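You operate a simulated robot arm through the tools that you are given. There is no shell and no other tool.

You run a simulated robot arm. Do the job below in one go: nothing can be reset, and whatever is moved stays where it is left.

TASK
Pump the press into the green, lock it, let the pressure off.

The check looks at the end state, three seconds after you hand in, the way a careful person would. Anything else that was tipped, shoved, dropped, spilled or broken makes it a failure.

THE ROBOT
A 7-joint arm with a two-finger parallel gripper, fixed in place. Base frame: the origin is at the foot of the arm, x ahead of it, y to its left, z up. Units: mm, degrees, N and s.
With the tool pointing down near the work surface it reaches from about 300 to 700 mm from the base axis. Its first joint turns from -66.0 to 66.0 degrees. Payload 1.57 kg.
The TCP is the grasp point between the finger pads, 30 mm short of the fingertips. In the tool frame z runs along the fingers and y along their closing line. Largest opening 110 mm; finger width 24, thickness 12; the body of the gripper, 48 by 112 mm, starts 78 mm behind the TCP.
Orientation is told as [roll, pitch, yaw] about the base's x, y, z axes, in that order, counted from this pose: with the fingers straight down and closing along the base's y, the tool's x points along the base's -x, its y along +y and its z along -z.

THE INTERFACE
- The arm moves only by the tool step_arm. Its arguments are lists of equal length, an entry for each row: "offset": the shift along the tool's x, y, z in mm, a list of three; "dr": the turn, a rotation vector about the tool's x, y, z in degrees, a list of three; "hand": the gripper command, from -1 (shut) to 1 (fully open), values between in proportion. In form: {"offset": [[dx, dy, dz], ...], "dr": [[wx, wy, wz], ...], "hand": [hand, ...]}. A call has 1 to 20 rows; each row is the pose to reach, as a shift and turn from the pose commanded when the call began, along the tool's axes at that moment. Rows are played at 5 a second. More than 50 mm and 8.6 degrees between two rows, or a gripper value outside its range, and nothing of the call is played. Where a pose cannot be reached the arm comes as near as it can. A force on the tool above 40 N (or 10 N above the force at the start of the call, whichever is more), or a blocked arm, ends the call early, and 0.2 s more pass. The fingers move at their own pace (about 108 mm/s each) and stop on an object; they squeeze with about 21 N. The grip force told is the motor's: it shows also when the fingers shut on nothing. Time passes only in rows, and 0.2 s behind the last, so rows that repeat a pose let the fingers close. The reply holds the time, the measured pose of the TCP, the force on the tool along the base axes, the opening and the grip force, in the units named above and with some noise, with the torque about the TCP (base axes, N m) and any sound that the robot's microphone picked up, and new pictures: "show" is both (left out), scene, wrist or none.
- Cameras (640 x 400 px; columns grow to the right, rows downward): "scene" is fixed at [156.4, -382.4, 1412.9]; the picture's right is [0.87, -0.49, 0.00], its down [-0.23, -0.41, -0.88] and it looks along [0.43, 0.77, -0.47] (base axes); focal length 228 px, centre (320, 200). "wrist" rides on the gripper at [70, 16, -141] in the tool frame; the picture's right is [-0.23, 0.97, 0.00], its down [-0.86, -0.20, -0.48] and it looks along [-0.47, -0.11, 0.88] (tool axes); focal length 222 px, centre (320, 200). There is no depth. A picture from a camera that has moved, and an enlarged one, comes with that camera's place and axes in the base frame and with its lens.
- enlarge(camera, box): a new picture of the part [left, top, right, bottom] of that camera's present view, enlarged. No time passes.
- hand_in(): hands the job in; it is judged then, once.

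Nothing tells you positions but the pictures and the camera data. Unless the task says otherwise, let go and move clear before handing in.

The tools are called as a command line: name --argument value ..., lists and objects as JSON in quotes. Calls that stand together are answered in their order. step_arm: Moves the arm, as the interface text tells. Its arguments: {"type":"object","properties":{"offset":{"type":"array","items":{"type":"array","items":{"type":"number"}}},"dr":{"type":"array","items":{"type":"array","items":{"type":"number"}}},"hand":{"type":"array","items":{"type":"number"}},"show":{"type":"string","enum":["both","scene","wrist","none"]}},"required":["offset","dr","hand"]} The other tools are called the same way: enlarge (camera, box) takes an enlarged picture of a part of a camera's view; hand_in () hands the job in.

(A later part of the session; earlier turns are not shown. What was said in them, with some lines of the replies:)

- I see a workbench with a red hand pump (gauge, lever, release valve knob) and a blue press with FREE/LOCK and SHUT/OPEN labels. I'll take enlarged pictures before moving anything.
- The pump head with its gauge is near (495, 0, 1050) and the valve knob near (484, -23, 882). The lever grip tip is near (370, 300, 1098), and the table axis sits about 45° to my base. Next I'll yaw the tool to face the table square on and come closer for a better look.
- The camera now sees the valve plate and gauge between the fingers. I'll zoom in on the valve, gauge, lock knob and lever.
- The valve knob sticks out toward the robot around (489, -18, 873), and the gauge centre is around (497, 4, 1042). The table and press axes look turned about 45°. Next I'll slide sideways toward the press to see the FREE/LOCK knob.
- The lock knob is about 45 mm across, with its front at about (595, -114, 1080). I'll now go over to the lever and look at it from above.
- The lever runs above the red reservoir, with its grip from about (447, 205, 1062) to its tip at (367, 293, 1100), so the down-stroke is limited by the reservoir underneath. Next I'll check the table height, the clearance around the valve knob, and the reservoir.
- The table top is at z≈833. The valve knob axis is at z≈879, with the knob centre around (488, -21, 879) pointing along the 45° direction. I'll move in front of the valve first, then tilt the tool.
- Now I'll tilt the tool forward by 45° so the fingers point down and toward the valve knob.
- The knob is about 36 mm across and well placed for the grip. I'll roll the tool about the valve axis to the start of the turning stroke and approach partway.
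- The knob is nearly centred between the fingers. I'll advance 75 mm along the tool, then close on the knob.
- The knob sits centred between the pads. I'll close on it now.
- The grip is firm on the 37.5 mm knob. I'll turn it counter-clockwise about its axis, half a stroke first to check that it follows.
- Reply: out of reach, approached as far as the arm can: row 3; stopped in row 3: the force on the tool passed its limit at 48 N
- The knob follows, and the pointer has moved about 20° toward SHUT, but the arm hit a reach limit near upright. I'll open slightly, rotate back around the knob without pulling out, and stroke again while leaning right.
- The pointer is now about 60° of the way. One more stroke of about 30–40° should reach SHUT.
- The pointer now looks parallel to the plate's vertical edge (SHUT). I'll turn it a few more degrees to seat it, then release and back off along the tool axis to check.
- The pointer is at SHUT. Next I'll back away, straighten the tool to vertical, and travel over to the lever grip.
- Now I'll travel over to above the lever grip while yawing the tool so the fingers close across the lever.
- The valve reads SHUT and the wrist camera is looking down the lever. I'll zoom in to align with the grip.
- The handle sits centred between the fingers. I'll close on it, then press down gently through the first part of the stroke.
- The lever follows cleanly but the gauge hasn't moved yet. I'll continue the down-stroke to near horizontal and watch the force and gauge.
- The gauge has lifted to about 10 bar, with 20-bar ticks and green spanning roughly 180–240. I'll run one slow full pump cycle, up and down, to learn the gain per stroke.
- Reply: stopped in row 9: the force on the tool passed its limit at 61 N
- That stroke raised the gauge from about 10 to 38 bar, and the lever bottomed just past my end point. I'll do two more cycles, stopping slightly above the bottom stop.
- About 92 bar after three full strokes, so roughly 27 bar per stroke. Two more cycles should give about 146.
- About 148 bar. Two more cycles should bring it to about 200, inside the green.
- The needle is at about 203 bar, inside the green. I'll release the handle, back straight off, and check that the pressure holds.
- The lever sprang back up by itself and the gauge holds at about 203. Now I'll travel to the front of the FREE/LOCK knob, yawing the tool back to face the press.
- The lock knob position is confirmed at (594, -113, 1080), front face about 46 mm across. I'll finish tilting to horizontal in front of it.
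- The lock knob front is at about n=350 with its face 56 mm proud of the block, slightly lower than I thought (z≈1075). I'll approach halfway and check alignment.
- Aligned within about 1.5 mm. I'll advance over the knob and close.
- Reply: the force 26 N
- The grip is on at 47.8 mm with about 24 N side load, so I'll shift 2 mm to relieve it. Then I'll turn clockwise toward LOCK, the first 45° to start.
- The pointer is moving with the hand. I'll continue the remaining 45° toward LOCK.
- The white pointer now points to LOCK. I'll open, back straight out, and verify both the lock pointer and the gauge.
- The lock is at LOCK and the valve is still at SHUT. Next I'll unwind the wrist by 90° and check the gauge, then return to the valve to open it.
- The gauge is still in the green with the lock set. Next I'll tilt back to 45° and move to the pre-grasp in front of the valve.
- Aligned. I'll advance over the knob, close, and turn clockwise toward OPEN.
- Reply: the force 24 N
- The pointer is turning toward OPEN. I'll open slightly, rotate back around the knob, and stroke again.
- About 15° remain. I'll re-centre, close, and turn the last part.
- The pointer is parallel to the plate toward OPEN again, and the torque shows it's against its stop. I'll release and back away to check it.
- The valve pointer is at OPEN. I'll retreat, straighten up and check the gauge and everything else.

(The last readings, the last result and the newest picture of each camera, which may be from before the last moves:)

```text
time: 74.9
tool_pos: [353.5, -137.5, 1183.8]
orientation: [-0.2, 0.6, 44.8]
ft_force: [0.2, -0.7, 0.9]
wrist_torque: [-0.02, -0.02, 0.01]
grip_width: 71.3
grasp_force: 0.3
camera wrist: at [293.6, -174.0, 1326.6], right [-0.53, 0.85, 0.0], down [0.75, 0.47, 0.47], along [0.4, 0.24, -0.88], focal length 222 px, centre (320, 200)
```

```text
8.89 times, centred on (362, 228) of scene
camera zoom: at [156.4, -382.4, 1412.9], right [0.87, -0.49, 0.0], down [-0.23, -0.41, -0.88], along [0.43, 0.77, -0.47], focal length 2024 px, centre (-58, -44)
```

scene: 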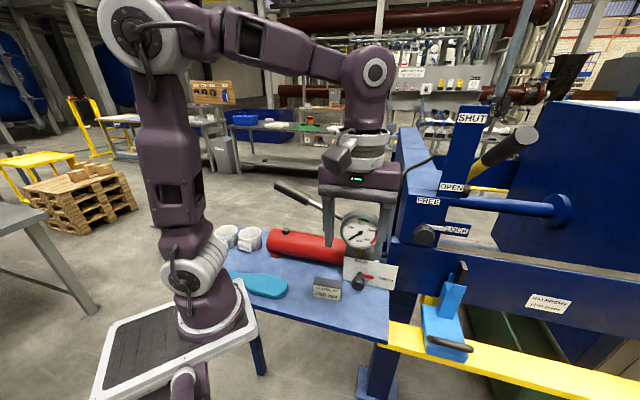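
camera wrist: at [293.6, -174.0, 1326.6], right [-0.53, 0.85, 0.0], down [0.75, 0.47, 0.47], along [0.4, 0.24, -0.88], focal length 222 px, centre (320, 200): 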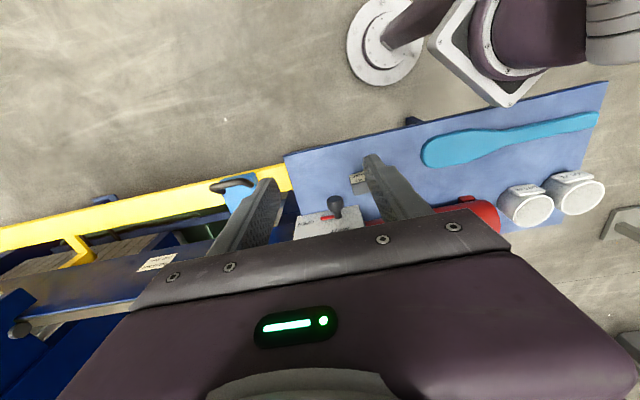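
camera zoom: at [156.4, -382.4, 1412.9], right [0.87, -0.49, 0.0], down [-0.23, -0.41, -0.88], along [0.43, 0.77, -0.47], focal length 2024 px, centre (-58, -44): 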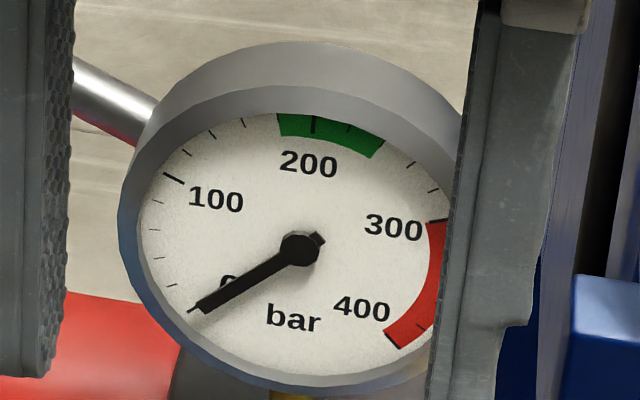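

The gauge reads 0, the lock is at LOCK and the valve at OPEN. I'll move the arm clear and check that nothing else was disturbed.

step_arm --offset '[[20, 0, -30], [30, 5, -60], [40, 10, -90], [40, 10, -110]]' --dr '[[0, 0, 0], [0, 0, 0], [0, 0, 0], [0, 0, 0]]' --hand '[0.5, 1, 1, 1]'

enlarge --camera "scene" --box '[400, 240, 600, 380]'

enlarge --camera "scene" --box '[200, 170, 400, 310]'

enlarge --camera "scene" --box '[380, 90, 600, 240]'

```text
time: 75.9
tool_pos: [318.0, -157.3, 1295.4]
orientation: [-0.1, 0.4, 45.1]
ft_force: [0.0, -0.5, 0.0]
wrist_torque: [0.03, 0.0, -0.02]
grip_width: 110.2
grasp_force: 0.0
camera wrist: at [258.2, -194.7, 1437.1], right [-0.53, 0.85, 0.0], down [0.75, 0.47, 0.47], along [0.4, 0.25, -0.88], focal length 222 px, centre (320, 200)
```

scene: 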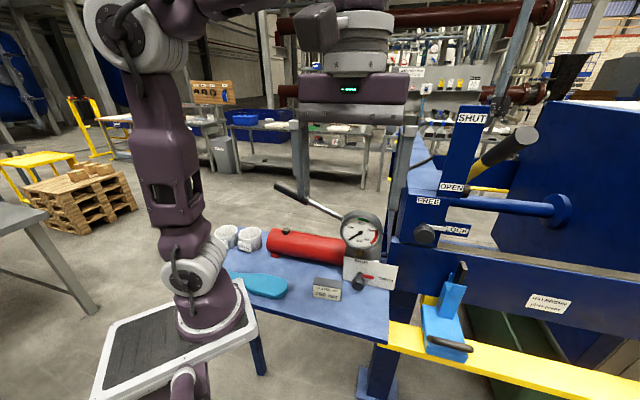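
wrist: 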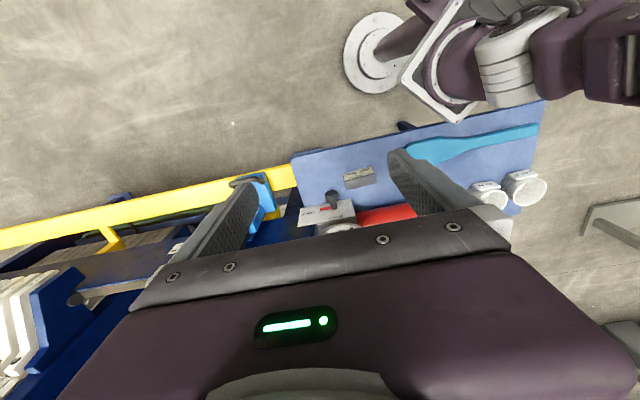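

```text
2.86 times, centred on (500, 310) of scene
camera zoom: at [156.4, -382.4, 1412.9], right [0.87, -0.49, 0.0], down [-0.23, -0.41, -0.88], along [0.43, 0.77, -0.47], focal length 651 px, centre (-194, -114)
```

zoom: 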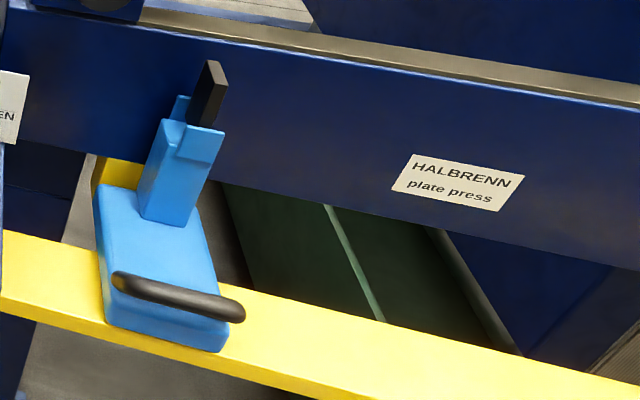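

```text
2.86 times, centred on (300, 240) of scene
camera zoom: at [156.4, -382.4, 1412.9], right [0.87, -0.49, 0.0], down [-0.23, -0.41, -0.88], along [0.43, 0.77, -0.47], focal length 651 px, centre (377, 86)
```

zoom: 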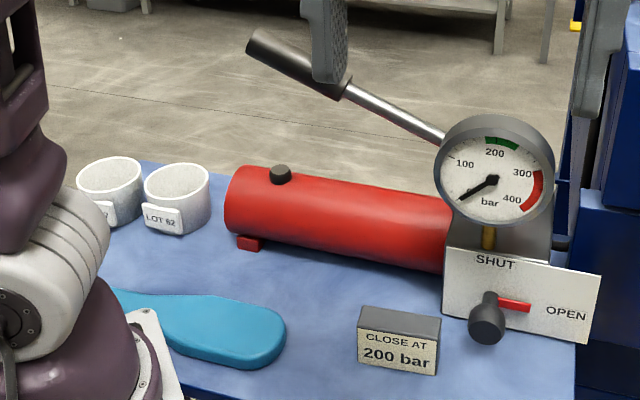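

```text
2.67 times, centred on (490, 165) of scene
camera zoom: at [156.4, -382.4, 1412.9], right [0.87, -0.49, 0.0], down [-0.23, -0.41, -0.88], along [0.43, 0.77, -0.47], focal length 607 px, centre (-133, 293)
```

zoom: 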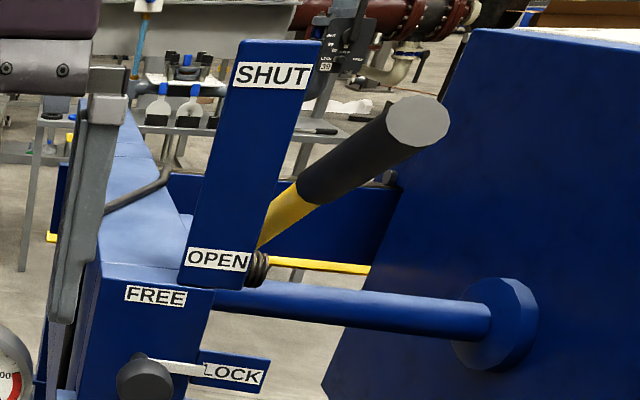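

All the neighbouring items (sign, paddle, cups, clamp, yellow lever) are where they started. The press was pumped to about 203 bar in the green and locked at LOCK, and the valve is back at OPEN with the gauge at 0. The arm is clear, so I'm handing in.

hand_in

```text
The job is handed in.
```

The press is pumped up, locked, and the pressure is off, and I've handed the job in; no verdict has come back yet.

- **Pumping:** I closed the valve and pumped until the gauge read about 203 bar, inside the green band of roughly 180–240. The reading held steady while I locked the press.
- **Lock:** The lock knob was turned from FREE to LOCK. It still pointed at LOCK in the last picture.
- **Pressure off:** The valve was turned back to OPEN until it met its stop, and the gauge fell to 0.
- **Surroundings:** The sign, paddle, cups, blue clamp and yellow-handled lever look unmoved compared with the first pictures. The pump lever sprang back up by itself after I let go.

I left the yellow-handled lever next to the SHUT/OPEN post alone, because I took it to be outside the task. The arm was moved clear with the gripper open before handing in.
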